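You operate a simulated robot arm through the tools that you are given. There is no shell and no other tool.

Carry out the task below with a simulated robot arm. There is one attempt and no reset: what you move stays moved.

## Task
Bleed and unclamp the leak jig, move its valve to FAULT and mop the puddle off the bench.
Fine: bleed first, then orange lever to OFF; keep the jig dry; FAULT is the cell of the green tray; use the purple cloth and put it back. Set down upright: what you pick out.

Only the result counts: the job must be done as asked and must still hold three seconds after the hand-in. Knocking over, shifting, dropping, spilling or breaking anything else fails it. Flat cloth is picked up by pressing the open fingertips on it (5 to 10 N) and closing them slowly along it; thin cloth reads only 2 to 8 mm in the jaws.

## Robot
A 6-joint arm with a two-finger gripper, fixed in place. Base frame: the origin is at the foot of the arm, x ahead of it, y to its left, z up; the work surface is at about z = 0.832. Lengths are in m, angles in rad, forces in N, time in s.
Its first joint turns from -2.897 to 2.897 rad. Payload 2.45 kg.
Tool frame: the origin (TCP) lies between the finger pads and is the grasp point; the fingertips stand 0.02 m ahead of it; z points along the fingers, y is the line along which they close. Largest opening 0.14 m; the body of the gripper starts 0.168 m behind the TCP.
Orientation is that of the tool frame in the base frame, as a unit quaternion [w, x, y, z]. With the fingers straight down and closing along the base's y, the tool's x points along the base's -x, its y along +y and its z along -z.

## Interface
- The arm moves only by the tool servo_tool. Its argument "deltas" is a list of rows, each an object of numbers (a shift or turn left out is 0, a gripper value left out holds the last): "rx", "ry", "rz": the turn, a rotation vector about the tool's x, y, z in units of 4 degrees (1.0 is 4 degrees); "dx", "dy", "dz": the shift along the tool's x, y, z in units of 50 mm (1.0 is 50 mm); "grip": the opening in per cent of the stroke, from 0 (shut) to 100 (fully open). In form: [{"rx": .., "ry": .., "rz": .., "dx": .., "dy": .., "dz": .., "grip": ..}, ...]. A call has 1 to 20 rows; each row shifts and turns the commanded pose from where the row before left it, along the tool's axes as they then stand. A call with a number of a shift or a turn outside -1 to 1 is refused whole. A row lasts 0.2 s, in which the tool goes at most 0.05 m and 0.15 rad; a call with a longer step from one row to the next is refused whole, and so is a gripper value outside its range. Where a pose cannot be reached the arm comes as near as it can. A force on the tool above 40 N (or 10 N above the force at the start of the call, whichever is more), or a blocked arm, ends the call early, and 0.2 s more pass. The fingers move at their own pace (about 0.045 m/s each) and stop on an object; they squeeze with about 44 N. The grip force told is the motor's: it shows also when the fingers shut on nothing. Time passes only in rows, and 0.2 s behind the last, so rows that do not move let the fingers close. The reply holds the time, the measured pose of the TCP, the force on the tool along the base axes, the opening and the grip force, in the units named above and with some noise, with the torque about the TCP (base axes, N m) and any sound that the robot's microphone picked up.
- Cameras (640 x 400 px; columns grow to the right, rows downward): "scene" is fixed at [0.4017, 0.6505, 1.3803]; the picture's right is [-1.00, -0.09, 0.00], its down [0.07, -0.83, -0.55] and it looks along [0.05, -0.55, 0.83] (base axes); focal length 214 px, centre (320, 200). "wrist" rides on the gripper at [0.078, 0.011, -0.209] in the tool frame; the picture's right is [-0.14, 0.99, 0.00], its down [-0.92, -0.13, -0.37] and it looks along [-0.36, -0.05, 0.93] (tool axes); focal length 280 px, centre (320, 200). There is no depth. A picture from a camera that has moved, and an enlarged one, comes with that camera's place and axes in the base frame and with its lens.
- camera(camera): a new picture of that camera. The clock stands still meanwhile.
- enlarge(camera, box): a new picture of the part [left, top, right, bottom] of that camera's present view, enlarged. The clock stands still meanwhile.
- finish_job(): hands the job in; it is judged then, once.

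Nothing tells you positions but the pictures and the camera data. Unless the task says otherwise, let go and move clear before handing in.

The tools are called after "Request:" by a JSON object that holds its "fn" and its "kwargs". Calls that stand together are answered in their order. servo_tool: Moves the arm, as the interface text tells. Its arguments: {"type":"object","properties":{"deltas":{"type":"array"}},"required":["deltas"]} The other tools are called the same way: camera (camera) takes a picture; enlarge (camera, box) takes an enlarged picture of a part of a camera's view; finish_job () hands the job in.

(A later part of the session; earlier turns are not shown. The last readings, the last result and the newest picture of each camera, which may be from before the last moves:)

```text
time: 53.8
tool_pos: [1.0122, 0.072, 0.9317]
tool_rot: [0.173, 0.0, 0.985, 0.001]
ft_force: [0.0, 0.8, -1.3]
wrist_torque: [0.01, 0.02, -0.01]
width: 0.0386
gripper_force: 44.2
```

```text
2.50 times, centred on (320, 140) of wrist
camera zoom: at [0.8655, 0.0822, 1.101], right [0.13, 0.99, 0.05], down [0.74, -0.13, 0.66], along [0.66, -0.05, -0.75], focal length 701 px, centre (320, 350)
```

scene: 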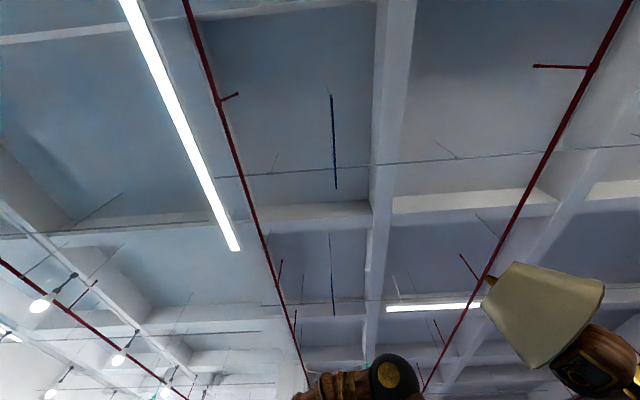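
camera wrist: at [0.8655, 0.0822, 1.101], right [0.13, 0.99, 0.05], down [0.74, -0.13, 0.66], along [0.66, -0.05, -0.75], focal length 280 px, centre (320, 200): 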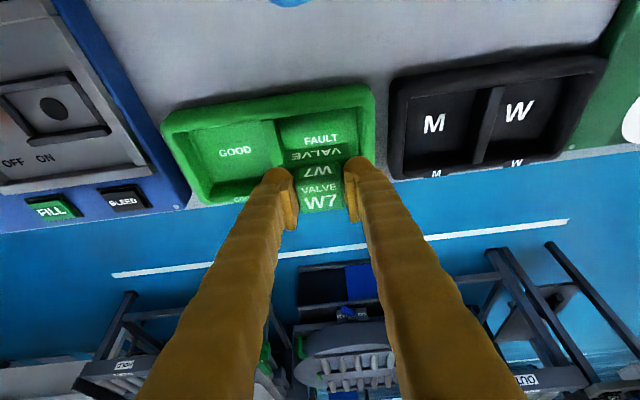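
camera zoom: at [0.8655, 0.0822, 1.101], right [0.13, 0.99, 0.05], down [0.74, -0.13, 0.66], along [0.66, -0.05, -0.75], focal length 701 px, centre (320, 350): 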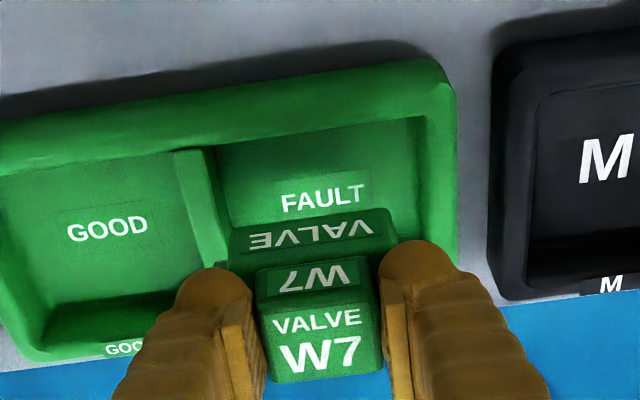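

Request:
{"fn": "servo_tool", "kwargs": {"deltas": [{"dy": 0.1}, {"dx": 0.068, "dz": 0.188}, {"dx": 0.068, "dz": 0.188}, {"dx": 0.068, "dz": 0.188}, {}]}}

Request:
{"fn": "enlarge", "kwargs": {"camera": "wrist", "box": [200, 60, 440, 220]}}

```text
time: 55.0
tool_pos: [1.0107, 0.076, 0.9016]
tool_rot: [0.174, 0.0, 0.985, 0.001]
ft_force: [0.6, 0.9, -1.8]
wrist_torque: [-0.01, 0.0, 0.02]
width: 0.0387
gripper_force: 43.9
```

```text
2.50 times, centred on (320, 140) of wrist
camera zoom: at [0.8656, 0.0862, 1.0713], right [0.13, 0.99, 0.05], down [0.74, -0.13, 0.66], along [0.66, -0.05, -0.75], focal length 701 px, centre (320, 350)
```

zoom: 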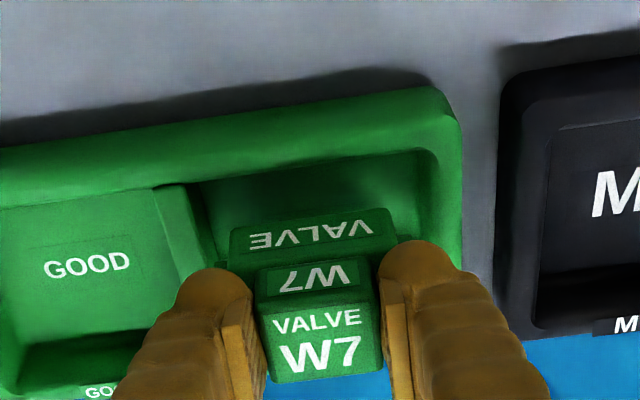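

Request:
{"fn": "servo_tool", "kwargs": {"deltas": [{"dx": 0.02, "dz": 0.056}, {"dx": 0.02, "dz": 0.056}, {"dx": 0.02, "dz": 0.056}, {}]}}

Request:
{"fn": "servo_tool", "kwargs": {"deltas": [{"dx": 0.0136, "dz": 0.0376}, {"dx": 0.0136, "dz": 0.0376}, {}]}}

```text
time: 56.0
tool_pos: [1.0116, 0.076, 0.8934]
tool_rot: [0.173, 0.0, 0.985, 0.0]
ft_force: [-0.6, -0.1, -0.8]
wrist_torque: [-0.03, 0.01, -0.01]
width: 0.0388
gripper_force: 43.5
```

```text
time: 56.8
tool_pos: [1.0114, 0.0757, 0.8888]
tool_rot: [0.174, 0.0, 0.985, 0.001]
ft_force: [-0.6, -0.1, -1.8]
wrist_torque: [0.01, 0.03, 0.01]
width: 0.0389
gripper_force: 44.4
```

Request:
{"fn": "servo_tool", "kwargs": {"deltas": [{"dx": 0.0102, "dz": 0.0282}, {"dx": 0.0102, "dz": 0.0282}, {}]}}

Request:
{"fn": "camera", "kwargs": {"camera": "wrist"}}

```text
time: 57.5
tool_pos: [1.0112, 0.0749, 0.8859]
tool_rot: [0.174, 0.0, 0.985, 0.002]
ft_force: [-0.2, 0.4, -1.8]
wrist_torque: [0.02, 0.05, -0.05]
width: 0.0388
gripper_force: 44.6
```

```text
taken
camera wrist: at [0.8651, 0.0859, 1.0559], right [0.13, 0.99, 0.05], down [0.74, -0.13, 0.66], along [0.66, -0.05, -0.75], focal length 280 px, centre (320, 200)
```

wrist: 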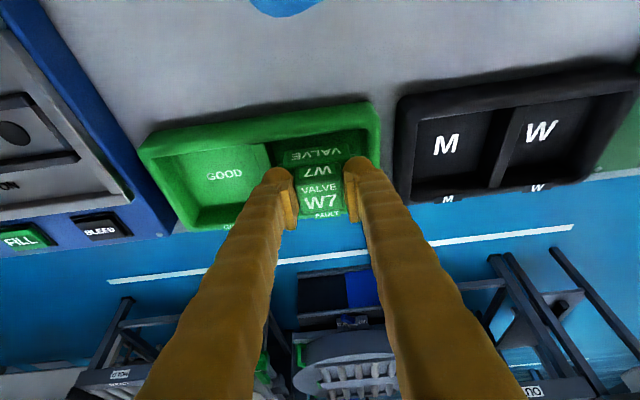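

Request:
{"fn": "servo_tool", "kwargs": {"deltas": [{"dx": 0.0068, "dz": 0.0188}, {"dx": 0.0068, "dz": 0.0188}, {}]}}

Request:
{"fn": "servo_tool", "kwargs": {"deltas": [{"dx": 0.0068, "dz": 0.0188}, {"dx": 0.0068, "dz": 0.0188}, {}]}}

```text
time: 58.4
tool_pos: [1.0111, 0.0754, 0.8843]
tool_rot: [0.173, 0.0, 0.985, 0.0]
ft_force: [0.0, 0.1, -2.1]
wrist_torque: [-0.01, 0.01, 0.0]
width: 0.0389
gripper_force: 43.7
```

```text
time: 59.1
tool_pos: [1.0113, 0.0758, 0.8826]
tool_rot: [0.174, 0.0, 0.985, 0.001]
ft_force: [0.2, -0.1, -2.2]
wrist_torque: [0.01, 0.02, 0.02]
width: 0.0389
gripper_force: 44.3
```

Request:
{"fn": "servo_tool", "kwargs": {"deltas": [{"dx": 0.0068, "dz": 0.0188}, {"dx": 0.0068, "dz": 0.0188}, {}]}}

Request:
{"fn": "servo_tool", "kwargs": {"deltas": [{"dx": 0.0068, "dz": 0.0188}, {"dx": 0.0068, "dz": 0.0188}, {}]}}

Request:
{"fn": "enlarge", "kwargs": {"camera": "wrist", "box": [220, 80, 420, 230]}}

```text
time: 60.0
tool_pos: [1.0115, 0.0764, 0.8811]
tool_rot: [0.173, -0.001, 0.985, 0.002]
ft_force: [0.0, 0.2, -1.9]
wrist_torque: [0.02, -0.01, 0.03]
width: 0.0387
gripper_force: 44.2
```

```text
time: 60.8
tool_pos: [1.0119, 0.0749, 0.8795]
tool_rot: [0.173, -0.001, 0.985, 0.001]
ft_force: [-0.2, -0.2, -0.8]
wrist_torque: [0.01, 0.02, -0.01]
width: 0.0386
gripper_force: 43.9
```

```text
2.67 times, centred on (320, 155) of wrist
camera zoom: at [0.866, 0.0858, 1.0486], right [0.13, 0.99, 0.05], down [0.74, -0.13, 0.66], along [0.66, -0.05, -0.75], focal length 748 px, centre (320, 320)
```

zoom: 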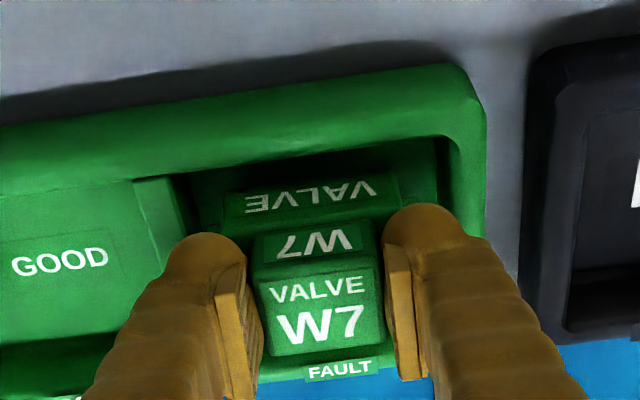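

Request:
{"fn": "servo_tool", "kwargs": {"deltas": [{"dx": 0.0068, "dz": 0.0188}, {"dx": 0.0068, "dz": 0.0188}, {}]}}

Request:
{"fn": "servo_tool", "kwargs": {"deltas": [{"dx": 0.0068, "dz": 0.0188}, {}]}}

Request:
{"fn": "servo_tool", "kwargs": {"deltas": [{"dx": 0.0068, "dz": 0.0188}, {}]}}

```text
time: 61.5
tool_pos: [1.0117, 0.0762, 0.8757]
tool_rot: [0.174, 0.0, 0.985, 0.001]
ft_force: [-0.3, 0.5, -1.6]
wrist_torque: [-0.02, 0.0, 0.02]
width: 0.0391
gripper_force: 44.2
```

```text
time: 62.1
tool_pos: [1.0115, 0.0753, 0.8761]
tool_rot: [0.173, 0.0, 0.985, 0.001]
ft_force: [0.7, -0.2, -0.2]
wrist_torque: [0.01, -0.03, 0.01]
width: 0.0387
gripper_force: 44.2
```

```text
time: 62.8
tool_pos: [1.013, 0.0767, 0.8749]
tool_rot: [0.174, 0.0, 0.985, 0.001]
ft_force: [0.5, -0.5, -1.6]
wrist_torque: [0.02, 0.01, 0.01]
width: 0.0389
gripper_force: 43.9
```

Request:
{"fn": "servo_tool", "kwargs": {"deltas": [{"dx": 0.0068, "dz": 0.0188}, {}]}}

Request:
{"fn": "servo_tool", "kwargs": {"deltas": [{"dx": 0.0068, "dz": 0.0188}, {}]}}

Request:
{"fn": "servo_tool", "kwargs": {"deltas": [{"dx": 0.0068, "dz": 0.0188}, {}]}}

Request:
{"fn": "enlarge", "kwargs": {"camera": "wrist", "box": [220, 80, 420, 230]}}

```text
time: 63.4
tool_pos: [1.0117, 0.0758, 0.8739]
tool_rot: [0.174, 0.0, 0.985, 0.0]
ft_force: [-0.2, -0.4, -1.8]
wrist_torque: [0.01, 0.01, -0.02]
width: 0.039
gripper_force: 43.3
```

```text
time: 64.0
tool_pos: [1.0118, 0.0767, 0.8729]
tool_rot: [0.173, 0.0, 0.985, 0.001]
ft_force: [0.8, 0.2, -2.6]
wrist_torque: [-0.02, 0.05, -0.02]
width: 0.0388
gripper_force: 43.9
```

```text
time: 64.5
tool_pos: [1.0121, 0.0755, 0.8706]
tool_rot: [0.173, -0.001, 0.985, 0.001]
ft_force: [0.2, 0.0, -2.6]
wrist_torque: [0.01, 0.04, 0.01]
width: 0.0388
gripper_force: 43.8
```

```text
2.67 times, centred on (320, 155) of wrist
camera zoom: at [0.8657, 0.0863, 1.042], right [0.13, 0.99, 0.05], down [0.74, -0.13, 0.66], along [0.66, -0.05, -0.75], focal length 748 px, centre (320, 320)
```

zoom: 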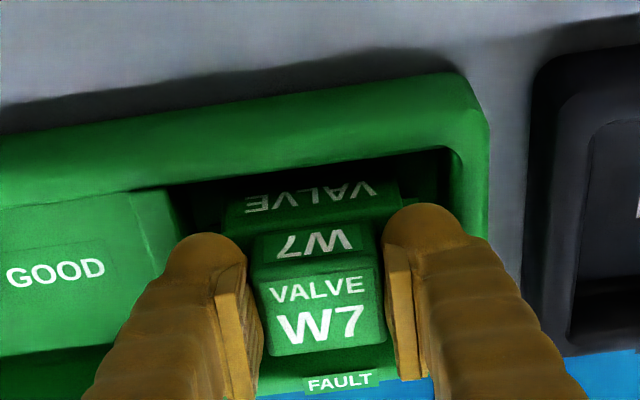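

Request:
{"fn": "servo_tool", "kwargs": {"deltas": [{"dx": 0.0068, "dz": 0.0188}, {}]}}

Request:
{"fn": "servo_tool", "kwargs": {"deltas": [{"dx": 0.0068, "dz": 0.0188}, {}]}}

Request:
{"fn": "servo_tool", "kwargs": {"deltas": [{"dx": 0.0068, "dz": 0.0188}, {}]}}

```text
time: 65.2
tool_pos: [1.0123, 0.0759, 0.8718]
tool_rot: [0.173, -0.001, 0.985, 0.002]
ft_force: [-0.3, 0.9, -1.8]
wrist_torque: [0.0, 0.04, -0.04]
width: 0.0386
gripper_force: 43.9
```

```text
time: 65.8
tool_pos: [1.0126, 0.0745, 0.8701]
tool_rot: [0.173, 0.0, 0.985, 0.001]
ft_force: [-0.2, -0.1, -2.0]
wrist_torque: [-0.01, 0.03, -0.03]
width: 0.0391
gripper_force: 44.1
```

```text
time: 66.3
tool_pos: [1.0118, 0.0763, 0.8695]
tool_rot: [0.174, 0.0, 0.985, 0.001]
ft_force: [-0.3, -0.4, -1.2]
wrist_torque: [0.01, 0.01, 0.0]
width: 0.0387
gripper_force: 44.0
```

Request:
{"fn": "servo_tool", "kwargs": {"deltas": [{"dx": 0.0068, "dz": 0.0188}, {}]}}

Request:
{"fn": "servo_tool", "kwargs": {"deltas": [{"dx": 0.0068, "dz": 0.0188}, {}]}}

Request:
{"fn": "servo_tool", "kwargs": {"deltas": [{"dx": 0.0068, "dz": 0.0188}, {}]}}

Request:
{"fn": "servo_tool", "kwargs": {"deltas": [{"dx": 0.0068, "dz": 0.0188}, {}]}}

Request:
{"fn": "enlarge", "kwargs": {"camera": "wrist", "box": [220, 80, 420, 230]}}

```text
time: 67.0
tool_pos: [1.0125, 0.0751, 0.8673]
tool_rot: [0.174, 0.0, 0.985, 0.001]
ft_force: [-0.5, 0.1, -1.6]
wrist_torque: [-0.01, -0.03, 0.02]
width: 0.0388
gripper_force: 43.8
```

```text
time: 67.5
tool_pos: [1.0123, 0.0747, 0.8677]
tool_rot: [0.173, -0.001, 0.985, 0.001]
ft_force: [-0.2, -0.5, -1.7]
wrist_torque: [0.0, 0.04, -0.02]
width: 0.0385
gripper_force: 44.1
```

```text
time: 68.2
tool_pos: [1.0124, 0.0756, 0.8668]
tool_rot: [0.173, 0.0, 0.985, 0.001]
ft_force: [0.0, 0.3, -1.3]
wrist_torque: [0.02, 0.01, 0.01]
width: 0.0386
gripper_force: 44.0
```

```text
time: 68.8
tool_pos: [1.0114, 0.0755, 0.8654]
tool_rot: [0.174, -0.001, 0.985, 0.001]
ft_force: [0.6, 0.8, -1.8]
wrist_torque: [0.0, 0.02, -0.02]
width: 0.0387
gripper_force: 43.8
```

```text
2.67 times, centred on (320, 155) of wrist
camera zoom: at [0.8663, 0.0859, 1.0352], right [0.13, 0.99, 0.05], down [0.74, -0.13, 0.66], along [0.66, -0.05, -0.75], focal length 748 px, centre (320, 320)
```

zoom: 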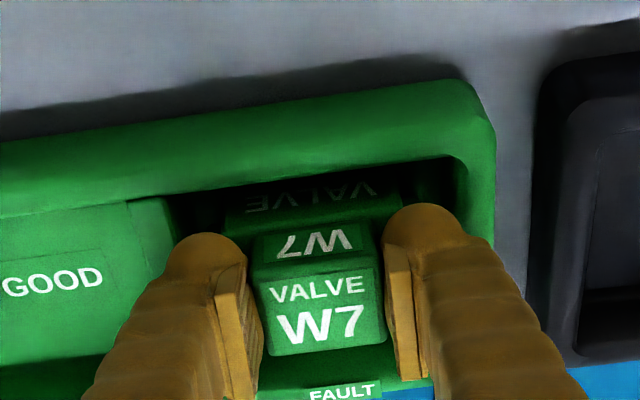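

Request:
{"fn": "servo_tool", "kwargs": {"deltas": [{"dx": 0.0068, "dz": 0.0188}, {}]}}

Request:
{"fn": "servo_tool", "kwargs": {"deltas": [{"dx": 0.0068, "dz": 0.0188}, {}]}}

Request:
{"fn": "servo_tool", "kwargs": {"deltas": [{"dx": 0.0068, "dz": 0.0188}, {}]}}

Request:
{"fn": "servo_tool", "kwargs": {"deltas": [{"dx": 0.0068, "dz": 0.0188}, {}]}}

```text
time: 69.3
tool_pos: [1.0119, 0.0758, 0.865]
tool_rot: [0.174, 0.001, 0.985, 0.001]
ft_force: [0.4, 0.7, -2.3]
wrist_torque: [0.01, 0.02, 0.01]
width: 0.0387
gripper_force: 43.8
```

```text
time: 70.0
tool_pos: [1.0122, 0.0757, 0.863]
tool_rot: [0.173, 0.0, 0.985, 0.001]
ft_force: [-1.9, 1.8, 4.4]
wrist_torque: [-0.07, 0.01, 0.03]
width: 0.0385
gripper_force: 43.7
```

```text
time: 70.5
tool_pos: [1.0124, 0.0748, 0.8635]
tool_rot: [0.175, 0.0, 0.985, 0.0]
ft_force: [-6.7, 2.5, 21.6]
wrist_torque: [0.03, 0.32, 0.0]
width: 0.0389
gripper_force: 44.2
```

```text
time: 71.2
tool_pos: [1.0138, 0.0754, 0.8634]
tool_rot: [0.174, 0.0, 0.985, 0.001]
ft_force: [-4.6, -3.4, 33.0]
wrist_torque: [-0.07, -0.15, -0.04]
width: 0.0387
gripper_force: 43.9
```

Contact with the tray floor. I'll ease up slightly, open just enough to clear the block, then lift straight out.

Request:
{"fn": "servo_tool", "kwargs": {"deltas": [{"dx": -0.0125, "dz": -0.034}, {}]}}

Request:
{"fn": "servo_tool", "kwargs": {"deltas": [{"grip": 31}, {}, {}]}}

Request:
{"fn": "enlarge", "kwargs": {"camera": "wrist", "box": [220, 80, 420, 230]}}

```text
time: 71.8
tool_pos: [1.0122, 0.0755, 0.8633]
tool_rot: [0.174, 0.001, 0.985, 0.001]
ft_force: [4.6, -1.5, 13.8]
wrist_torque: [0.01, -0.64, -0.08]
width: 0.0386
gripper_force: 43.9
```

```text
time: 72.5
tool_pos: [1.0118, 0.0747, 0.8631]
tool_rot: [0.173, 0.0, 0.985, 0.001]
ft_force: [0.0, -0.6, -0.7]
wrist_torque: [-0.02, 0.01, -0.02]
width: 0.0432
gripper_force: 0.0
```

```text
2.67 times, centred on (320, 155) of wrist
camera zoom: at [0.8668, 0.0859, 1.0332], right [0.13, 0.99, 0.05], down [0.74, -0.13, 0.66], along [0.66, -0.05, -0.75], focal length 748 px, centre (320, 320)
```

zoom: 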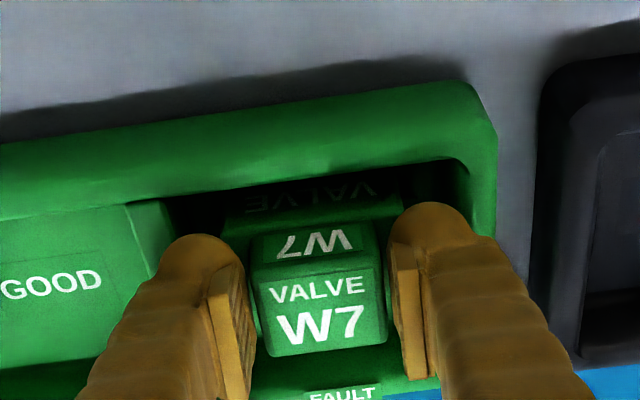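

Request:
{"fn": "servo_tool", "kwargs": {"deltas": [{"dx": -0.034, "dz": -0.094}, {"dx": -0.068, "dz": -0.188}, {"dx": -0.068, "dz": -0.188}, {"dx": -0.171, "dz": -0.47}, {"dx": -0.171, "dz": -0.47}, {"dx": -0.171, "dz": -0.47}, {}]}}

Request:
{"fn": "camera", "kwargs": {"camera": "wrist"}}

Request:
{"fn": "enlarge", "kwargs": {"camera": "wrist", "box": [200, 50, 440, 210]}}

```text
time: 74.2
tool_pos: [1.0128, 0.0761, 0.9637]
tool_rot: [0.174, -0.001, 0.985, 0.002]
ft_force: [-0.5, 0.0, 0.3]
wrist_torque: [-0.03, 0.01, -0.01]
width: 0.0434
gripper_force: 0.0
```

```text
taken
camera wrist: at [0.8666, 0.0863, 1.1333], right [0.13, 0.99, 0.05], down [0.74, -0.13, 0.66], along [0.66, -0.05, -0.75], focal length 280 px, centre (320, 200)
```

wrist: 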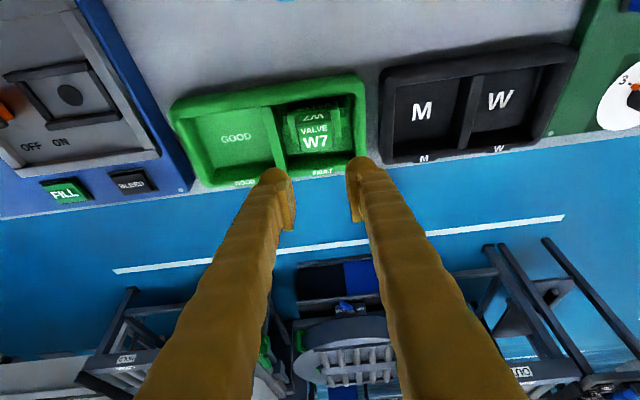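

```text
2.50 times, centred on (320, 130) of wrist
camera zoom: at [0.8666, 0.0863, 1.1333], right [0.13, 0.99, 0.05], down [0.74, -0.13, 0.66], along [0.66, -0.05, -0.75], focal length 701 px, centre (320, 375)
```

zoom: 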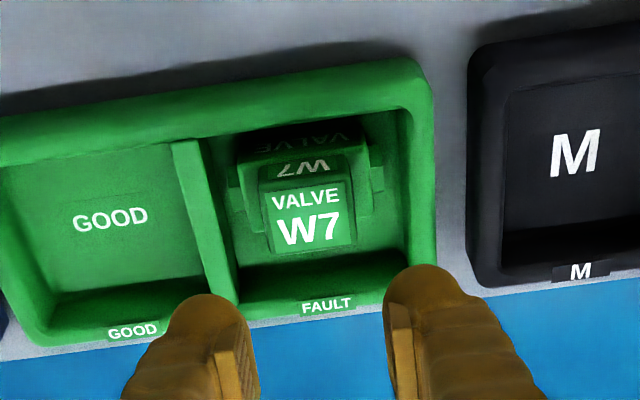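

The valve stands upright in FAULT. Next I'll go back to vertical and look closely at the cloth and the puddle.

Request:
{"fn": "servo_tool", "kwargs": {"deltas": [{"dx": 0.3, "dz": -0.6}, {"ry": 1, "dx": 0.5, "dz": -0.3}, {"ry": 1, "dx": 0.5, "dz": -0.2}, {"ry": 1, "dx": 0.6, "grip": 100}, {"ry": 1, "dx": 0.6}, {"ry": 1, "dx": 0.6}, {"dx": 0.6, "dy": 0.5}, {"dx": 0.6, "dy": 0.6}, {"dy": 0.7}, {"dy": 0.7}, {}]}}

Request:
{"fn": "camera", "kwargs": {"camera": "wrist"}}

```text
time: 76.5
tool_pos: [0.7829, 0.1996, 0.9815]
tool_rot: [0.001, 0.0, 1.0, 0.001]
ft_force: [-0.7, 0.3, 0.5]
wrist_torque: [0.01, -0.02, 0.03]
width: 0.1401
gripper_force: 0.0
```

```text
taken
camera wrist: at [0.7043, 0.2102, 1.1909], right [0.14, 0.99, 0.0], down [0.92, -0.13, 0.37], along [0.36, -0.05, -0.93], focal length 280 px, centre (320, 200)
```

wrist: 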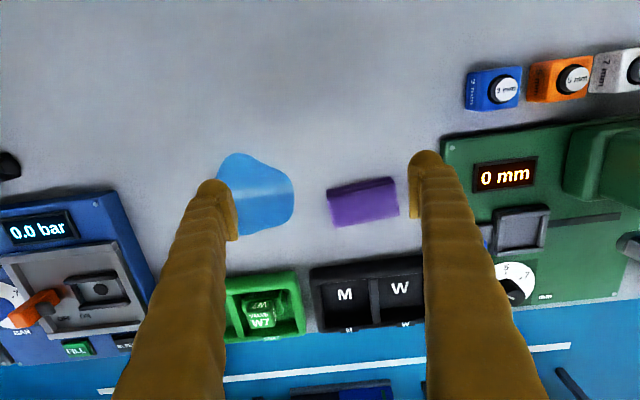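

Request:
{"fn": "enlarge", "kwargs": {"camera": "wrist", "box": [310, 160, 420, 240]}}

Request:
{"fn": "enlarge", "kwargs": {"camera": "wrist", "box": [200, 130, 320, 250]}}

```text
5.00 times, centred on (365, 200) of wrist
camera zoom: at [0.7043, 0.2102, 1.1909], right [0.14, 0.99, 0.0], down [0.92, -0.13, 0.37], along [0.36, -0.05, -0.93], focal length 1402 px, centre (95, 200)
```

zoom: 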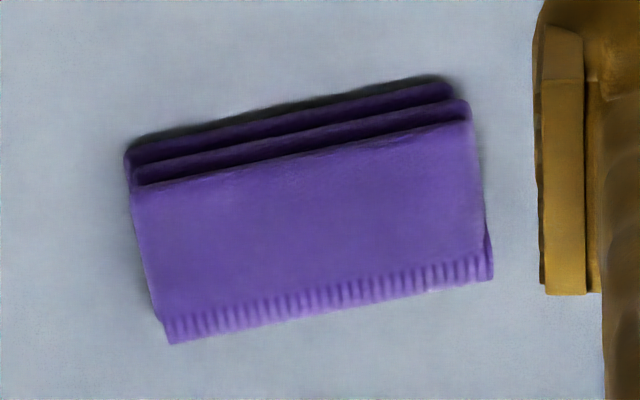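

```text
3.33 times, centred on (260, 190) of wrist
camera zoom: at [0.7043, 0.2102, 1.1909], right [0.14, 0.99, 0.0], down [0.92, -0.13, 0.37], along [0.36, -0.05, -0.93], focal length 935 px, centre (520, 233)
```

zoom: 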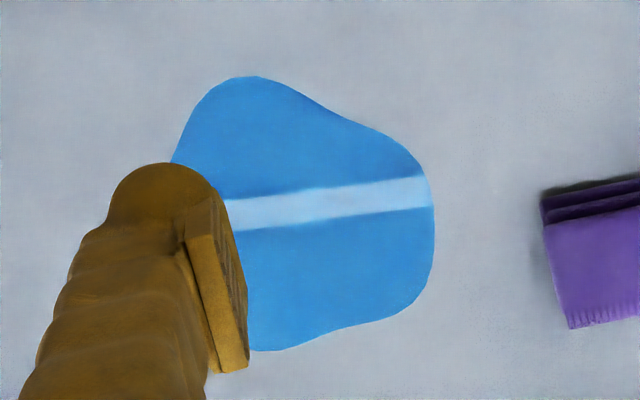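

Cloth is centred at about (0.856, 0.249), 0.09 × 0.06 m. The puddle spans roughly x 0.77–0.88, y 0.047–0.157. I'll position above the cloth with a 50 mm opening.

Request:
{"fn": "servo_tool", "kwargs": {"deltas": [{"dx": -0.5, "dy": 0.33, "grip": 36}, {"dx": -0.5, "dy": 0.33}, {"dx": -0.46, "dy": 0.33}, {"dz": 0.6}, {"dz": 0.6}, {"dz": 0.4}, {}]}}

Request:
{"fn": "camera", "kwargs": {"camera": "wrist"}}

Request:
{"fn": "enlarge", "kwargs": {"camera": "wrist", "box": [240, 120, 400, 240]}}

```text
time: 78.2
tool_pos: [0.858, 0.2506, 0.9024]
tool_rot: [0.0, 0.0, 1.0, 0.001]
ft_force: [0.8, -0.1, -0.1]
wrist_torque: [-0.02, 0.01, 0.03]
width: 0.0506
gripper_force: 0.1
```

```text
taken
camera wrist: at [0.7779, 0.2611, 1.1116], right [0.14, 0.99, 0.0], down [0.92, -0.13, 0.37], along [0.37, -0.05, -0.93], focal length 280 px, centre (320, 200)
```

wrist: 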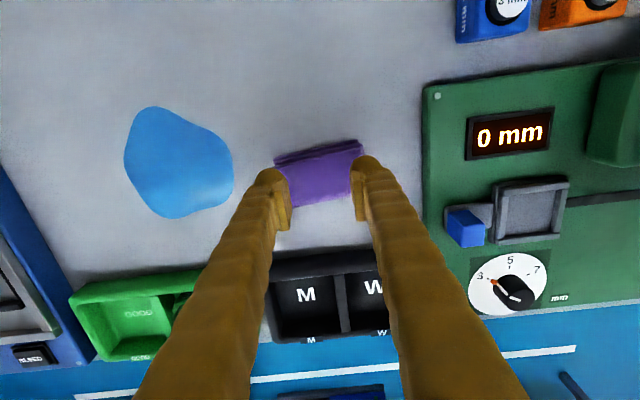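

```text
3.33 times, centred on (320, 180) of wrist
camera zoom: at [0.7779, 0.2611, 1.1116], right [0.14, 0.99, 0.0], down [0.92, -0.13, 0.37], along [0.37, -0.05, -0.93], focal length 935 px, centre (320, 267)
```

zoom: 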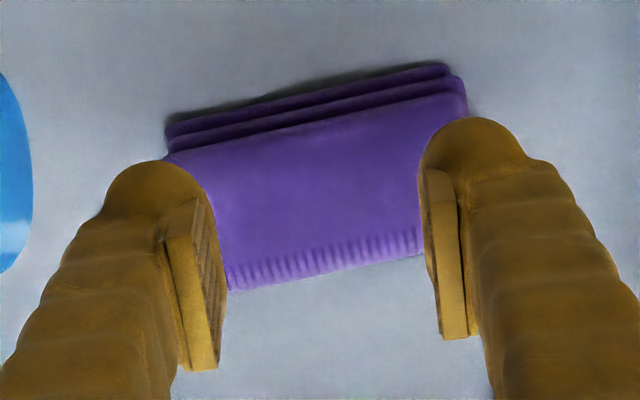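

Request:
{"fn": "servo_tool", "kwargs": {"deltas": [{"rz": -0.65, "grip": 31}, {"rz": -0.65}, {"dz": 0.3}, {"dz": 0.2}, {"dz": 0.1}, {}]}}

Request:
{"fn": "servo_tool", "kwargs": {"deltas": [{"dz": 0.04}, {"dz": 0.04}, {}]}}

Request:
{"fn": "servo_tool", "kwargs": {"deltas": [{"dz": 0.04}, {}]}}

Request:
{"fn": "servo_tool", "kwargs": {"deltas": [{"dz": 0.02}, {}]}}

```text
time: 79.5
tool_pos: [0.8558, 0.2497, 0.8726]
tool_rot: [0.001, -0.046, 0.999, 0.001]
ft_force: [0.4, -0.3, -0.2]
wrist_torque: [-0.02, -0.03, 0.01]
width: 0.0436
gripper_force: 0.1
```

```text
time: 80.3
tool_pos: [0.8568, 0.2502, 0.8694]
tool_rot: [0.0, -0.045, 0.999, 0.002]
ft_force: [0.3, -0.2, 0.3]
wrist_torque: [0.0, 0.0, -0.02]
width: 0.0434
gripper_force: 0.1
```

```text
time: 81.0
tool_pos: [0.8566, 0.2509, 0.866]
tool_rot: [0.0, -0.045, 0.999, 0.001]
ft_force: [-1.1, 0.9, 1.1]
wrist_torque: [0.01, -0.03, -0.02]
width: 0.0434
gripper_force: 0.1
```

```text
time: 81.5
tool_pos: [0.8566, 0.2502, 0.8647]
tool_rot: [0.0, -0.046, 0.999, 0.001]
ft_force: [0.1, 0.4, 0.0]
wrist_torque: [-0.02, 0.02, -0.03]
width: 0.0436
gripper_force: 0.1
```

Request:
{"fn": "servo_tool", "kwargs": {"deltas": [{"dz": 0.02}, {}]}}

Request:
{"fn": "servo_tool", "kwargs": {"deltas": [{"dz": 0.02}, {}]}}

Request:
{"fn": "servo_tool", "kwargs": {"deltas": [{"dz": 0.02}, {}]}}

Request:
{"fn": "servo_tool", "kwargs": {"deltas": [{"dz": 0.02}, {}]}}

```text
time: 82.2
tool_pos: [0.8568, 0.2503, 0.8647]
tool_rot: [0.0, -0.047, 0.999, 0.001]
ft_force: [0.7, 0.2, 0.6]
wrist_torque: [-0.01, -0.01, 0.0]
width: 0.0432
gripper_force: 0.0
```

```text
time: 82.8
tool_pos: [0.8566, 0.25, 0.8646]
tool_rot: [0.0, -0.045, 0.999, 0.001]
ft_force: [0.0, -0.1, 0.0]
wrist_torque: [0.02, 0.0, 0.0]
width: 0.0437
gripper_force: 0.0
```

```text
time: 83.3
tool_pos: [0.8568, 0.2495, 0.8639]
tool_rot: [0.0, -0.045, 0.999, 0.001]
ft_force: [0.4, 0.5, -0.2]
wrist_torque: [0.0, -0.02, 0.03]
width: 0.0433
gripper_force: 0.1
```

```text
time: 84.0
tool_pos: [0.8561, 0.25, 0.8611]
tool_rot: [0.0, -0.046, 0.999, 0.001]
ft_force: [0.3, 0.8, 0.3]
wrist_torque: [0.02, -0.02, -0.03]
width: 0.0438
gripper_force: 0.1
```

Request:
{"fn": "servo_tool", "kwargs": {"deltas": [{"dz": 0.02}, {}]}}

Request:
{"fn": "servo_tool", "kwargs": {"deltas": [{"dz": 0.02}, {}]}}

Request:
{"fn": "servo_tool", "kwargs": {"deltas": [{"dz": 0.02}, {}]}}

Request:
{"fn": "enlarge", "kwargs": {"camera": "wrist", "box": [240, 100, 400, 220]}}

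```text
time: 84.5
tool_pos: [0.8556, 0.2498, 0.8603]
tool_rot: [0.0, -0.046, 0.999, 0.001]
ft_force: [0.1, -0.1, -0.1]
wrist_torque: [0.04, 0.0, 0.0]
width: 0.0435
gripper_force: 0.2
```

```text
time: 85.2
tool_pos: [0.8571, 0.2512, 0.86]
tool_rot: [0.0, -0.046, 0.999, 0.002]
ft_force: [-0.4, 0.1, -0.6]
wrist_torque: [-0.05, 0.0, 0.02]
width: 0.0435
gripper_force: 0.1
```

```text
time: 85.8
tool_pos: [0.8568, 0.2513, 0.8587]
tool_rot: [0.001, -0.047, 0.999, 0.001]
ft_force: [-1.0, -0.1, -0.3]
wrist_torque: [0.02, -0.01, 0.03]
width: 0.0435
gripper_force: 0.0
```

```text
3.33 times, centred on (320, 160) of wrist
camera zoom: at [0.7767, 0.2539, 1.0676], right [0.05, 1.0, 0.0], down [0.93, -0.04, 0.37], along [0.37, -0.02, -0.93], focal length 935 px, centre (320, 333)
```

zoom: 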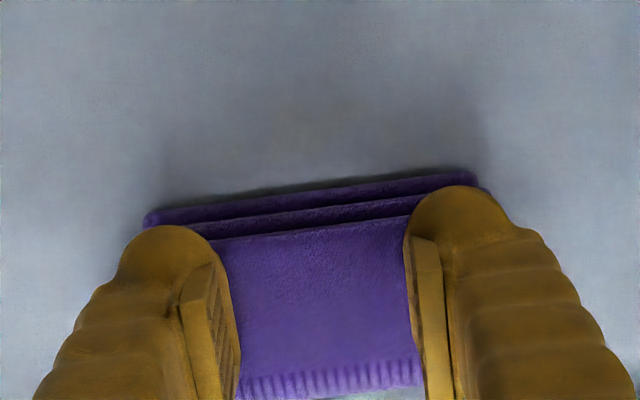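

Request:
{"fn": "servo_tool", "kwargs": {"deltas": [{"dz": 0.02}, {}]}}

Request:
{"fn": "servo_tool", "kwargs": {"deltas": [{"dz": 0.02}, {}]}}

Request:
{"fn": "servo_tool", "kwargs": {"deltas": [{"dz": 0.02}, {}]}}

```text
time: 86.3
tool_pos: [0.857, 0.2502, 0.8571]
tool_rot: [0.001, -0.047, 0.999, 0.0]
ft_force: [0.6, 0.2, 0.3]
wrist_torque: [0.01, 0.0, 0.0]
width: 0.0434
gripper_force: 0.2
```

```text
time: 87.0
tool_pos: [0.8552, 0.2512, 0.8566]
tool_rot: [0.0, -0.046, 0.999, 0.001]
ft_force: [-0.7, -0.1, -0.4]
wrist_torque: [0.0, 0.01, 0.01]
width: 0.0432
gripper_force: 0.0
```

```text
time: 87.5
tool_pos: [0.8559, 0.2505, 0.8549]
tool_rot: [0.0, -0.047, 0.999, 0.002]
ft_force: [0.0, 0.3, -0.1]
wrist_torque: [0.01, 0.02, 0.0]
width: 0.0432
gripper_force: 0.0
```

Request:
{"fn": "servo_tool", "kwargs": {"deltas": [{"dz": 0.01}, {}]}}

Request:
{"fn": "servo_tool", "kwargs": {"deltas": [{"dz": 0.01}, {}]}}

Request:
{"fn": "servo_tool", "kwargs": {"deltas": [{"dz": 0.01}, {}]}}

Request:
{"fn": "servo_tool", "kwargs": {"deltas": [{"dz": 0.01}, {}]}}

```text
time: 88.2
tool_pos: [0.8567, 0.2518, 0.8546]
tool_rot: [-0.001, -0.046, 0.999, 0.001]
ft_force: [0.1, -0.8, 0.2]
wrist_torque: [0.05, 0.01, -0.01]
width: 0.0435
gripper_force: 0.1
```

```text
time: 88.8
tool_pos: [0.8564, 0.2501, 0.8543]
tool_rot: [0.0, -0.046, 0.999, 0.001]
ft_force: [0.1, 0.5, -0.5]
wrist_torque: [0.01, -0.01, -0.01]
width: 0.0435
gripper_force: 0.1
```

```text
time: 89.3
tool_pos: [0.8567, 0.2504, 0.8543]
tool_rot: [0.0, -0.045, 0.999, 0.001]
ft_force: [0.0, -0.3, -0.4]
wrist_torque: [-0.01, 0.0, 0.02]
width: 0.0434
gripper_force: 0.0
```

```text
time: 90.0
tool_pos: [0.8571, 0.2502, 0.8525]
tool_rot: [0.0, -0.046, 0.999, 0.001]
ft_force: [-0.5, 0.1, -0.6]
wrist_torque: [0.0, -0.03, -0.01]
width: 0.0436
gripper_force: 0.1
```

Request:
{"fn": "servo_tool", "kwargs": {"deltas": [{"dz": 0.01}, {}]}}

Request:
{"fn": "servo_tool", "kwargs": {"deltas": [{"dz": 0.01}, {}]}}

Request:
{"fn": "servo_tool", "kwargs": {"deltas": [{"dz": 0.01}, {}]}}

Request:
{"fn": "enlarge", "kwargs": {"camera": "wrist", "box": [240, 100, 400, 220]}}

```text
time: 90.5
tool_pos: [0.8568, 0.25, 0.8533]
tool_rot: [-0.001, -0.045, 0.999, 0.001]
ft_force: [-0.3, 0.6, 0.3]
wrist_torque: [0.02, 0.0, -0.02]
width: 0.043
gripper_force: 0.0
```

```text
time: 91.2
tool_pos: [0.8577, 0.25, 0.8526]
tool_rot: [0.0, -0.046, 0.999, 0.001]
ft_force: [0.0, -0.4, 0.0]
wrist_torque: [0.01, 0.0, 0.0]
width: 0.0435
gripper_force: 0.1
```

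```text
time: 91.8
tool_pos: [0.8571, 0.2485, 0.8514]
tool_rot: [0.0, -0.045, 0.999, 0.001]
ft_force: [0.2, -0.5, 0.4]
wrist_torque: [-0.03, 0.03, 0.04]
width: 0.0435
gripper_force: 0.0
```

```text
3.33 times, centred on (320, 160) of wrist
camera zoom: at [0.7769, 0.2531, 1.0615], right [0.05, 1.0, 0.0], down [0.93, -0.04, 0.37], along [0.37, -0.02, -0.93], focal length 935 px, centre (320, 333)
```

zoom: 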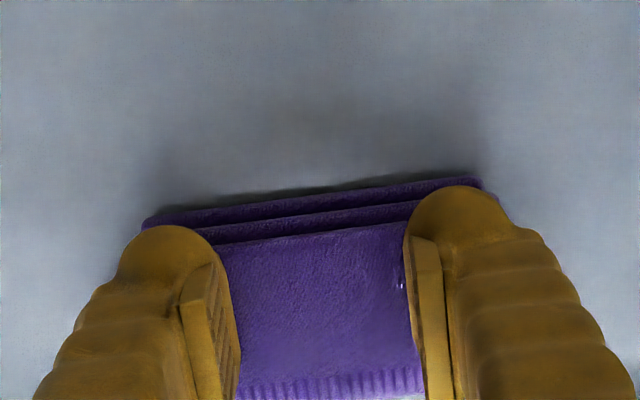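

Request:
{"fn": "servo_tool", "kwargs": {"deltas": [{"dz": 0.01}, {}]}}

Request:
{"fn": "servo_tool", "kwargs": {"deltas": [{"dz": 0.01}, {}]}}

Request:
{"fn": "servo_tool", "kwargs": {"deltas": [{"dz": 0.01}, {}]}}

Request:
{"fn": "servo_tool", "kwargs": {"deltas": [{"dz": 0.01}, {}]}}

```text
time: 92.3
tool_pos: [0.8572, 0.2498, 0.853]
tool_rot: [0.0, -0.045, 0.999, 0.001]
ft_force: [-0.2, 0.6, -0.8]
wrist_torque: [-0.01, 0.0, 0.03]
width: 0.0436
gripper_force: 0.1
```

```text
time: 93.0
tool_pos: [0.8557, 0.2495, 0.8522]
tool_rot: [0.0, -0.046, 0.999, 0.001]
ft_force: [-0.2, -0.1, -0.1]
wrist_torque: [-0.02, -0.01, -0.01]
width: 0.0435
gripper_force: 0.0
```

```text
time: 93.5
tool_pos: [0.8566, 0.2491, 0.8503]
tool_rot: [0.0, -0.046, 0.999, 0.001]
ft_force: [-0.1, -0.1, -0.4]
wrist_torque: [-0.01, 0.02, 0.01]
width: 0.0435
gripper_force: 0.1
```

```text
time: 94.2
tool_pos: [0.8559, 0.2496, 0.8501]
tool_rot: [0.0, -0.045, 0.999, 0.001]
ft_force: [-0.6, 0.5, 0.2]
wrist_torque: [-0.03, -0.01, -0.02]
width: 0.0437
gripper_force: 0.1
```

Request:
{"fn": "servo_tool", "kwargs": {"deltas": [{"dz": 0.01}, {}]}}

Request:
{"fn": "servo_tool", "kwargs": {"deltas": [{"dz": 0.01}, {}]}}

Request:
{"fn": "servo_tool", "kwargs": {"deltas": [{"dz": 0.01}, {}]}}

Request:
{"fn": "servo_tool", "kwargs": {"deltas": [{"dz": 0.01}, {}]}}

```text
time: 94.8
tool_pos: [0.8557, 0.2495, 0.8486]
tool_rot: [0.0, -0.046, 0.999, 0.001]
ft_force: [-0.1, 0.0, -0.2]
wrist_torque: [-0.01, -0.01, 0.0]
width: 0.0433
gripper_force: 0.1
```

```text
time: 95.3
tool_pos: [0.8556, 0.2499, 0.8492]
tool_rot: [0.0, -0.046, 0.999, 0.0]
ft_force: [-0.8, 0.1, -1.2]
wrist_torque: [-0.04, 0.05, -0.02]
width: 0.0433
gripper_force: 0.0
```

```text
time: 96.0
tool_pos: [0.8567, 0.2503, 0.8475]
tool_rot: [-0.001, -0.045, 0.999, 0.001]
ft_force: [0.4, -0.2, -0.5]
wrist_torque: [0.02, -0.02, -0.01]
width: 0.0436
gripper_force: 0.0
```

```text
time: 96.5
tool_pos: [0.8553, 0.2496, 0.8484]
tool_rot: [0.0, -0.045, 0.999, 0.001]
ft_force: [-0.4, -0.4, 0.0]
wrist_torque: [0.02, 0.0, 0.0]
width: 0.0432
gripper_force: 0.1
```

Request:
{"fn": "servo_tool", "kwargs": {"deltas": [{"dz": 0.01}, {}]}}

Request:
{"fn": "servo_tool", "kwargs": {"deltas": [{"dz": 0.01}, {}]}}

Request:
{"fn": "servo_tool", "kwargs": {"deltas": [{"dz": 0.01}, {}]}}

Request:
{"fn": "enlarge", "kwargs": {"camera": "wrist", "box": [240, 100, 400, 220]}}

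```text
time: 97.2
tool_pos: [0.8574, 0.251, 0.8476]
tool_rot: [0.0, -0.046, 0.999, 0.0]
ft_force: [1.1, 0.1, 0.9]
wrist_torque: [0.02, -0.01, 0.03]
width: 0.0434
gripper_force: 0.1
```

```text
time: 97.8
tool_pos: [0.8565, 0.2512, 0.8478]
tool_rot: [0.0, -0.046, 0.999, 0.001]
ft_force: [-0.5, -0.1, -0.6]
wrist_torque: [-0.03, 0.01, -0.01]
width: 0.0435
gripper_force: 0.0
```

```text
time: 98.3
tool_pos: [0.8585, 0.25, 0.8466]
tool_rot: [-0.001, -0.045, 0.999, 0.001]
ft_force: [-0.1, -0.6, -0.2]
wrist_torque: [-0.01, -0.01, 0.02]
width: 0.0435
gripper_force: 0.0
```

```text
3.33 times, centred on (320, 160) of wrist
camera zoom: at [0.7771, 0.2533, 1.0558], right [0.05, 1.0, 0.0], down [0.93, -0.04, 0.37], along [0.37, -0.02, -0.93], focal length 935 px, centre (320, 333)
```

zoom: 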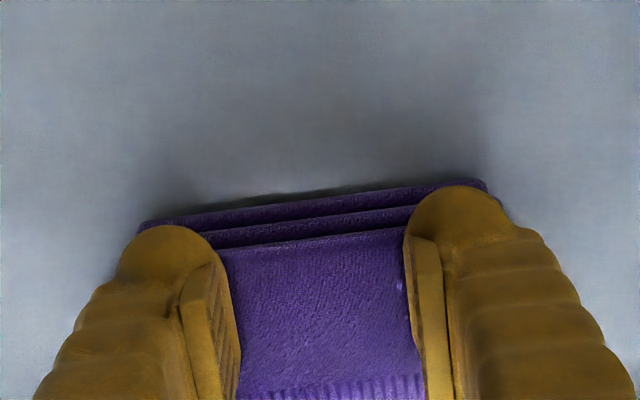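

Request:
{"fn": "servo_tool", "kwargs": {"deltas": [{"dz": 0.01}, {"dz": 0.01}, {}]}}

Request:
{"fn": "servo_tool", "kwargs": {"deltas": [{"dz": 0.01}, {"dz": 0.01}, {}]}}

Request:
{"fn": "servo_tool", "kwargs": {"deltas": [{"dz": 0.01}, {"dz": 0.01}, {}]}}

Request:
{"fn": "servo_tool", "kwargs": {"deltas": [{"dz": 0.01}, {"dz": 0.01}, {}]}}

```text
time: 99.2
tool_pos: [0.856, 0.2506, 0.8453]
tool_rot: [0.0, -0.046, 0.999, 0.001]
ft_force: [-0.2, 1.0, 4.5]
wrist_torque: [0.0, -0.05, 0.03]
width: 0.0433
gripper_force: 0.1
```

```text
time: 100.0
tool_pos: [0.8569, 0.25, 0.8459]
tool_rot: [0.001, -0.046, 0.999, 0.002]
ft_force: [-1.1, -1.4, 20.3]
wrist_torque: [-0.16, 0.03, -0.01]
width: 0.0433
gripper_force: 0.0
```

```text
time: 100.8
tool_pos: [0.8569, 0.2499, 0.8451]
tool_rot: [0.002, -0.047, 0.999, 0.002]
ft_force: [-1.5, -0.5, 11.4]
wrist_torque: [-0.12, 0.04, 0.0]
width: 0.0434
gripper_force: 0.0
stopped in row 3: the force on the tool passed its limit at 41 N (the readings are from after the stop); the commanded pose is now the measured one
```

```text
time: 101.6
tool_pos: [0.856, 0.2508, 0.8448]
tool_rot: [0.002, -0.046, 0.999, 0.001]
ft_force: [0.8, 1.6, 33.7]
wrist_torque: [-0.2, -0.02, -0.01]
width: 0.0434
gripper_force: 0.1
```

Request:
{"fn": "servo_tool", "kwargs": {"deltas": [{"dz": -0.03}, {}]}}

```text
time: 102.2
tool_pos: [0.8578, 0.2498, 0.8451]
tool_rot: [0.001, -0.045, 0.999, 0.0]
ft_force: [5.5, -0.4, 23.1]
wrist_torque: [-0.16, -0.18, 0.03]
width: 0.0435
gripper_force: 0.0
```

Request:
{"fn": "servo_tool", "kwargs": {"deltas": [{"dz": -0.01}, {}]}}

Request:
{"fn": "servo_tool", "kwargs": {"deltas": [{"dz": -0.01}, {}]}}

```text
time: 102.8
tool_pos: [0.8576, 0.2499, 0.845]
tool_rot: [0.001, -0.046, 0.999, 0.001]
ft_force: [2.5, -2.5, 11.8]
wrist_torque: [-0.17, -0.04, -0.02]
width: 0.0434
gripper_force: 0.1
```

```text
time: 103.4
tool_pos: [0.857, 0.2511, 0.8448]
tool_rot: [0.001, -0.047, 0.999, 0.001]
ft_force: [-0.5, 0.7, 1.6]
wrist_torque: [-0.02, 0.0, -0.01]
width: 0.0435
gripper_force: 0.2
```

Request:
{"fn": "servo_tool", "kwargs": {"deltas": [{"dz": 0.006}, {}]}}

```text
time: 104.0
tool_pos: [0.8576, 0.2488, 0.8459]
tool_rot: [0.001, -0.046, 0.999, 0.002]
ft_force: [-0.4, 0.1, 0.1]
wrist_torque: [0.0, -0.04, 0.01]
width: 0.0434
gripper_force: 0.1
```

Request:
{"fn": "servo_tool", "kwargs": {"deltas": [{"dz": 0.006}, {}]}}

Request:
{"fn": "servo_tool", "kwargs": {"deltas": [{}, {}]}}

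```text
time: 104.6
tool_pos: [0.8579, 0.2501, 0.845]
tool_rot: [0.0, -0.045, 0.999, 0.001]
ft_force: [-1.0, 0.4, 1.9]
wrist_torque: [-0.02, 0.07, -0.02]
width: 0.0434
gripper_force: 0.0
```

```text
time: 105.2
tool_pos: [0.8573, 0.2504, 0.8454]
tool_rot: [0.001, -0.046, 0.999, 0.0]
ft_force: [-0.5, 0.0, 3.3]
wrist_torque: [-0.01, 0.03, -0.01]
width: 0.0435
gripper_force: 0.0
```

Request:
{"fn": "servo_tool", "kwargs": {"deltas": [{"dz": 0.005}, {}, {}]}}

```text
time: 106.0
tool_pos: [0.8585, 0.2513, 0.8466]
tool_rot: [0.0, -0.046, 0.999, 0.001]
ft_force: [-1.0, 0.2, 4.1]
wrist_torque: [-0.02, 0.04, 0.0]
width: 0.0434
gripper_force: 0.0
```

Request:
{"fn": "servo_tool", "kwargs": {"deltas": [{"dz": 0.005}, {}, {}]}}

```text
time: 106.8
tool_pos: [0.8572, 0.2488, 0.8456]
tool_rot: [0.0, -0.047, 0.999, 0.001]
ft_force: [0.7, 0.7, 5.0]
wrist_torque: [-0.04, -0.03, -0.03]
width: 0.0435
gripper_force: 0.0
```

Request:
{"fn": "servo_tool", "kwargs": {"deltas": [{"dz": 0.005}, {"grip": 29}, {"grip": 27}, {"grip": 25}, {}]}}

```text
time: 108.0
tool_pos: [0.8591, 0.2509, 0.8455]
tool_rot: [0.0, -0.046, 0.999, 0.0]
ft_force: [2.6, -1.6, 14.4]
wrist_torque: [-0.14, -0.05, 0.0]
width: 0.035
gripper_force: 0.4
```

Request:
{"fn": "servo_tool", "kwargs": {"deltas": [{"dz": -0.007}, {}]}}

Request:
{"fn": "servo_tool", "kwargs": {"deltas": [{"grip": 24}, {"grip": 23}, {"grip": 22}, {"grip": 21}, {}]}}

Request:
{"fn": "enlarge", "kwargs": {"camera": "wrist", "box": [240, 100, 400, 220]}}

```text
time: 108.6
tool_pos: [0.8571, 0.2499, 0.846]
tool_rot: [0.001, -0.046, 0.999, 0.0]
ft_force: [3.2, 1.0, 10.5]
wrist_torque: [-0.05, -0.06, -0.01]
width: 0.035
gripper_force: 0.4
```

```text
time: 109.8
tool_pos: [0.858, 0.2511, 0.8455]
tool_rot: [0.0, -0.047, 0.999, 0.0]
ft_force: [-0.5, 0.7, 12.1]
wrist_torque: [-0.07, 0.01, -0.04]
width: 0.0297
gripper_force: 0.1
```

```text
3.33 times, centred on (320, 160) of wrist
camera zoom: at [0.7769, 0.2529, 1.0546], right [0.05, 1.0, 0.0], down [0.93, -0.04, 0.37], along [0.37, -0.01, -0.93], focal length 935 px, centre (320, 333)
```

zoom: 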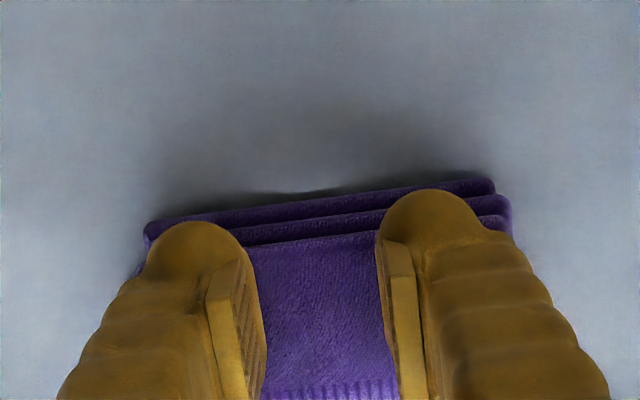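

Request:
{"fn": "servo_tool", "kwargs": {"deltas": [{"dz": -0.005}, {"grip": 20}, {"grip": 19}, {"grip": 18}, {"grip": 17}, {"grip": 16}, {"grip": 15}, {}]}}

Request:
{"fn": "servo_tool", "kwargs": {"deltas": [{"grip": 14}, {"grip": 13}, {"grip": 12}, {"grip": 11}, {"grip": 10}, {"grip": 9}, {}]}}

```text
time: 111.6
tool_pos: [0.8568, 0.2504, 0.8457]
tool_rot: [0.001, -0.046, 0.999, 0.001]
ft_force: [-0.3, 0.1, 6.5]
wrist_torque: [-0.01, -0.02, 0.04]
width: 0.0212
gripper_force: 0.3
```

```text
time: 113.2
tool_pos: [0.8579, 0.2505, 0.8458]
tool_rot: [0.001, -0.046, 0.999, 0.001]
ft_force: [0.5, 0.1, 4.9]
wrist_torque: [0.02, -0.02, 0.02]
width: 0.0107
gripper_force: 0.0
```

Request:
{"fn": "servo_tool", "kwargs": {"deltas": [{"dz": 0.003}, {"grip": 8}, {"grip": 7}, {"grip": 6}, {"grip": 5}, {"grip": 4}, {"grip": 3}, {"grip": 2}, {"grip": 1}, {"grip": 0}, {}, {}]}}

Request:
{"fn": "enlarge", "kwargs": {"camera": "wrist", "box": [240, 100, 400, 220]}}

```text
time: 115.8
tool_pos: [0.8573, 0.2501, 0.845]
tool_rot: [0.001, -0.046, 0.999, 0.001]
ft_force: [-1.8, 0.2, 5.6]
wrist_torque: [0.01, -0.01, 0.0]
width: 0.0058
gripper_force: 29.7
```

```text
3.33 times, centred on (320, 160) of wrist
camera zoom: at [0.7774, 0.2532, 1.0544], right [0.05, 1.0, 0.0], down [0.93, -0.04, 0.37], along [0.37, -0.01, -0.93], focal length 935 px, centre (320, 333)
```

zoom: 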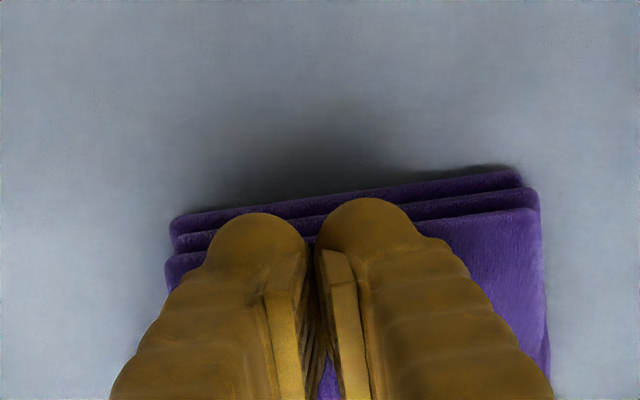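

The jaws read 5.8 mm with cloth between them. I'll lift gently and check that it comes along.

Request:
{"fn": "servo_tool", "kwargs": {"deltas": [{"dz": -0.1}, {"dz": -0.2}, {"dz": -0.3}, {}]}}

Request:
{"fn": "camera", "kwargs": {"camera": "wrist"}}

Request:
{"fn": "enlarge", "kwargs": {"camera": "wrist", "box": [240, 100, 400, 220]}}

```text
time: 116.8
tool_pos: [0.8563, 0.2508, 0.8747]
tool_rot: [0.001, -0.046, 0.999, 0.001]
ft_force: [-0.9, -0.3, 0.1]
wrist_torque: [0.02, 0.0, -0.01]
width: 0.0001
gripper_force: 29.0
```

```text
taken
camera wrist: at [0.7771, 0.254, 1.0841], right [0.05, 1.0, 0.0], down [0.93, -0.04, 0.37], along [0.37, -0.02, -0.93], focal length 280 px, centre (320, 200)
```

wrist: 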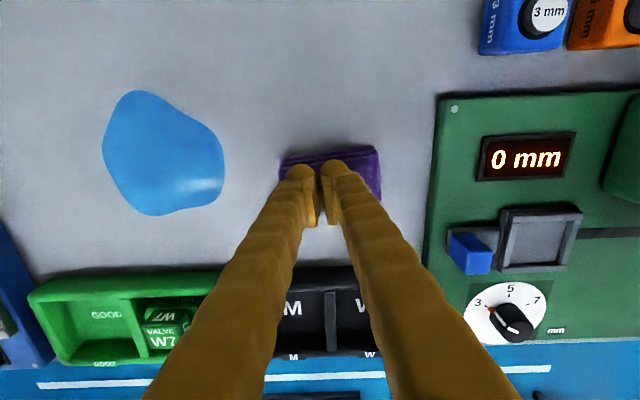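

```text
3.33 times, centred on (320, 160) of wrist
camera zoom: at [0.7771, 0.254, 1.0841], right [0.05, 1.0, 0.0], down [0.93, -0.04, 0.37], along [0.37, -0.02, -0.93], focal length 935 px, centre (320, 333)
```

zoom: 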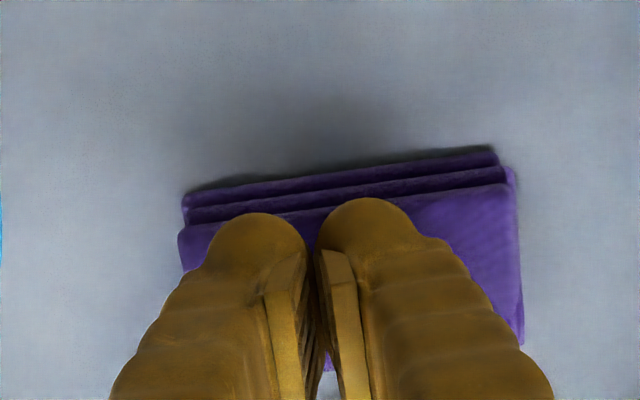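

The cloth slipped out of the jaws and only slid about 8 mm in +y. I'll reopen, recentre on it and repeat with a steadier 7–9 N press during the whole closing.

Request:
{"fn": "servo_tool", "kwargs": {"deltas": [{"dz": -0.2, "grip": 33}, {"dy": 0.19, "dx": -0.04}, {}, {}]}}

Request:
{"fn": "camera", "kwargs": {"camera": "wrist"}}

Request:
{"fn": "enlarge", "kwargs": {"camera": "wrist", "box": [240, 100, 400, 220]}}

```text
time: 117.8
tool_pos: [0.8581, 0.2592, 0.8836]
tool_rot: [0.0, -0.046, 0.999, 0.001]
ft_force: [0.3, 0.4, -0.5]
wrist_torque: [-0.01, -0.02, 0.01]
width: 0.046
gripper_force: 0.0
```

```text
taken
camera wrist: at [0.7782, 0.2631, 1.0939], right [0.05, 1.0, 0.0], down [0.93, -0.04, 0.37], along [0.37, -0.01, -0.93], focal length 280 px, centre (320, 200)
```

wrist: 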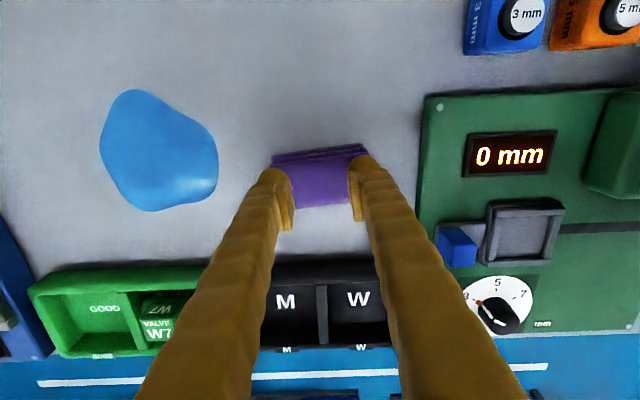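

```text
3.33 times, centred on (320, 160) of wrist
camera zoom: at [0.7782, 0.2631, 1.0939], right [0.05, 1.0, 0.0], down [0.93, -0.04, 0.37], along [0.37, -0.01, -0.93], focal length 935 px, centre (320, 333)
```

zoom: 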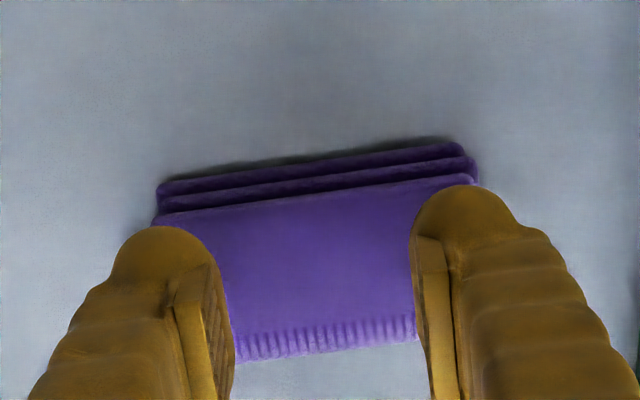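

Request:
{"fn": "servo_tool", "kwargs": {"deltas": [{"dz": 0.3}, {"dz": 0.25}, {"dz": 0.15}, {"dz": 0.02}, {}]}}

Request:
{"fn": "servo_tool", "kwargs": {"deltas": [{"dz": 0.01}, {}, {}]}}

Request:
{"fn": "servo_tool", "kwargs": {"deltas": [{"dz": 0.01}, {}, {}]}}

Request:
{"fn": "servo_tool", "kwargs": {"deltas": [{"dz": 0.006}, {}, {}]}}

```text
time: 119.0
tool_pos: [0.8573, 0.2592, 0.8481]
tool_rot: [0.001, -0.045, 0.999, 0.001]
ft_force: [0.2, -0.1, 1.3]
wrist_torque: [-0.02, -0.01, -0.03]
width: 0.0459
gripper_force: 0.0
```

```text
time: 119.8
tool_pos: [0.8593, 0.2599, 0.8483]
tool_rot: [0.001, -0.047, 0.999, 0.001]
ft_force: [0.0, 0.0, -0.3]
wrist_torque: [0.0, 0.0, -0.02]
width: 0.0464
gripper_force: 0.1
```

```text
time: 120.6
tool_pos: [0.8594, 0.2603, 0.8482]
tool_rot: [0.001, -0.047, 0.999, 0.001]
ft_force: [0.4, -0.1, -0.5]
wrist_torque: [-0.02, 0.01, 0.02]
width: 0.0463
gripper_force: 0.1
```

```text
time: 121.4
tool_pos: [0.8586, 0.259, 0.8482]
tool_rot: [0.002, -0.046, 0.999, 0.002]
ft_force: [0.9, 0.5, -0.1]
wrist_torque: [-0.04, -0.03, -0.04]
width: 0.0461
gripper_force: 0.0
```

Request:
{"fn": "servo_tool", "kwargs": {"deltas": [{"dz": 0.01}, {}, {}]}}

Request:
{"fn": "servo_tool", "kwargs": {"deltas": [{"dz": 0.01}, {}, {}]}}

Request:
{"fn": "servo_tool", "kwargs": {"deltas": [{"dz": 0.006}, {}, {}]}}

Request:
{"fn": "servo_tool", "kwargs": {"deltas": [{"dz": 0.006}, {}, {}]}}

```text
time: 122.2
tool_pos: [0.8582, 0.2599, 0.8466]
tool_rot: [0.001, -0.046, 0.999, 0.001]
ft_force: [1.1, -0.2, 0.0]
wrist_torque: [-0.01, -0.01, -0.02]
width: 0.0464
gripper_force: 0.1
```

```text
time: 123.0
tool_pos: [0.8583, 0.2583, 0.847]
tool_rot: [0.001, -0.046, 0.999, 0.001]
ft_force: [0.2, -0.4, 0.0]
wrist_torque: [-0.01, 0.01, 0.0]
width: 0.0463
gripper_force: 0.2
```

```text
time: 123.8
tool_pos: [0.8588, 0.2599, 0.8452]
tool_rot: [0.0, -0.046, 0.999, 0.001]
ft_force: [0.7, -0.6, -0.3]
wrist_torque: [-0.01, 0.01, -0.01]
width: 0.0462
gripper_force: 0.1
```

```text
time: 124.6
tool_pos: [0.8594, 0.2596, 0.8461]
tool_rot: [0.001, -0.046, 0.999, 0.002]
ft_force: [-0.5, -0.3, -0.1]
wrist_torque: [0.01, 0.0, 0.0]
width: 0.046
gripper_force: 0.0
```

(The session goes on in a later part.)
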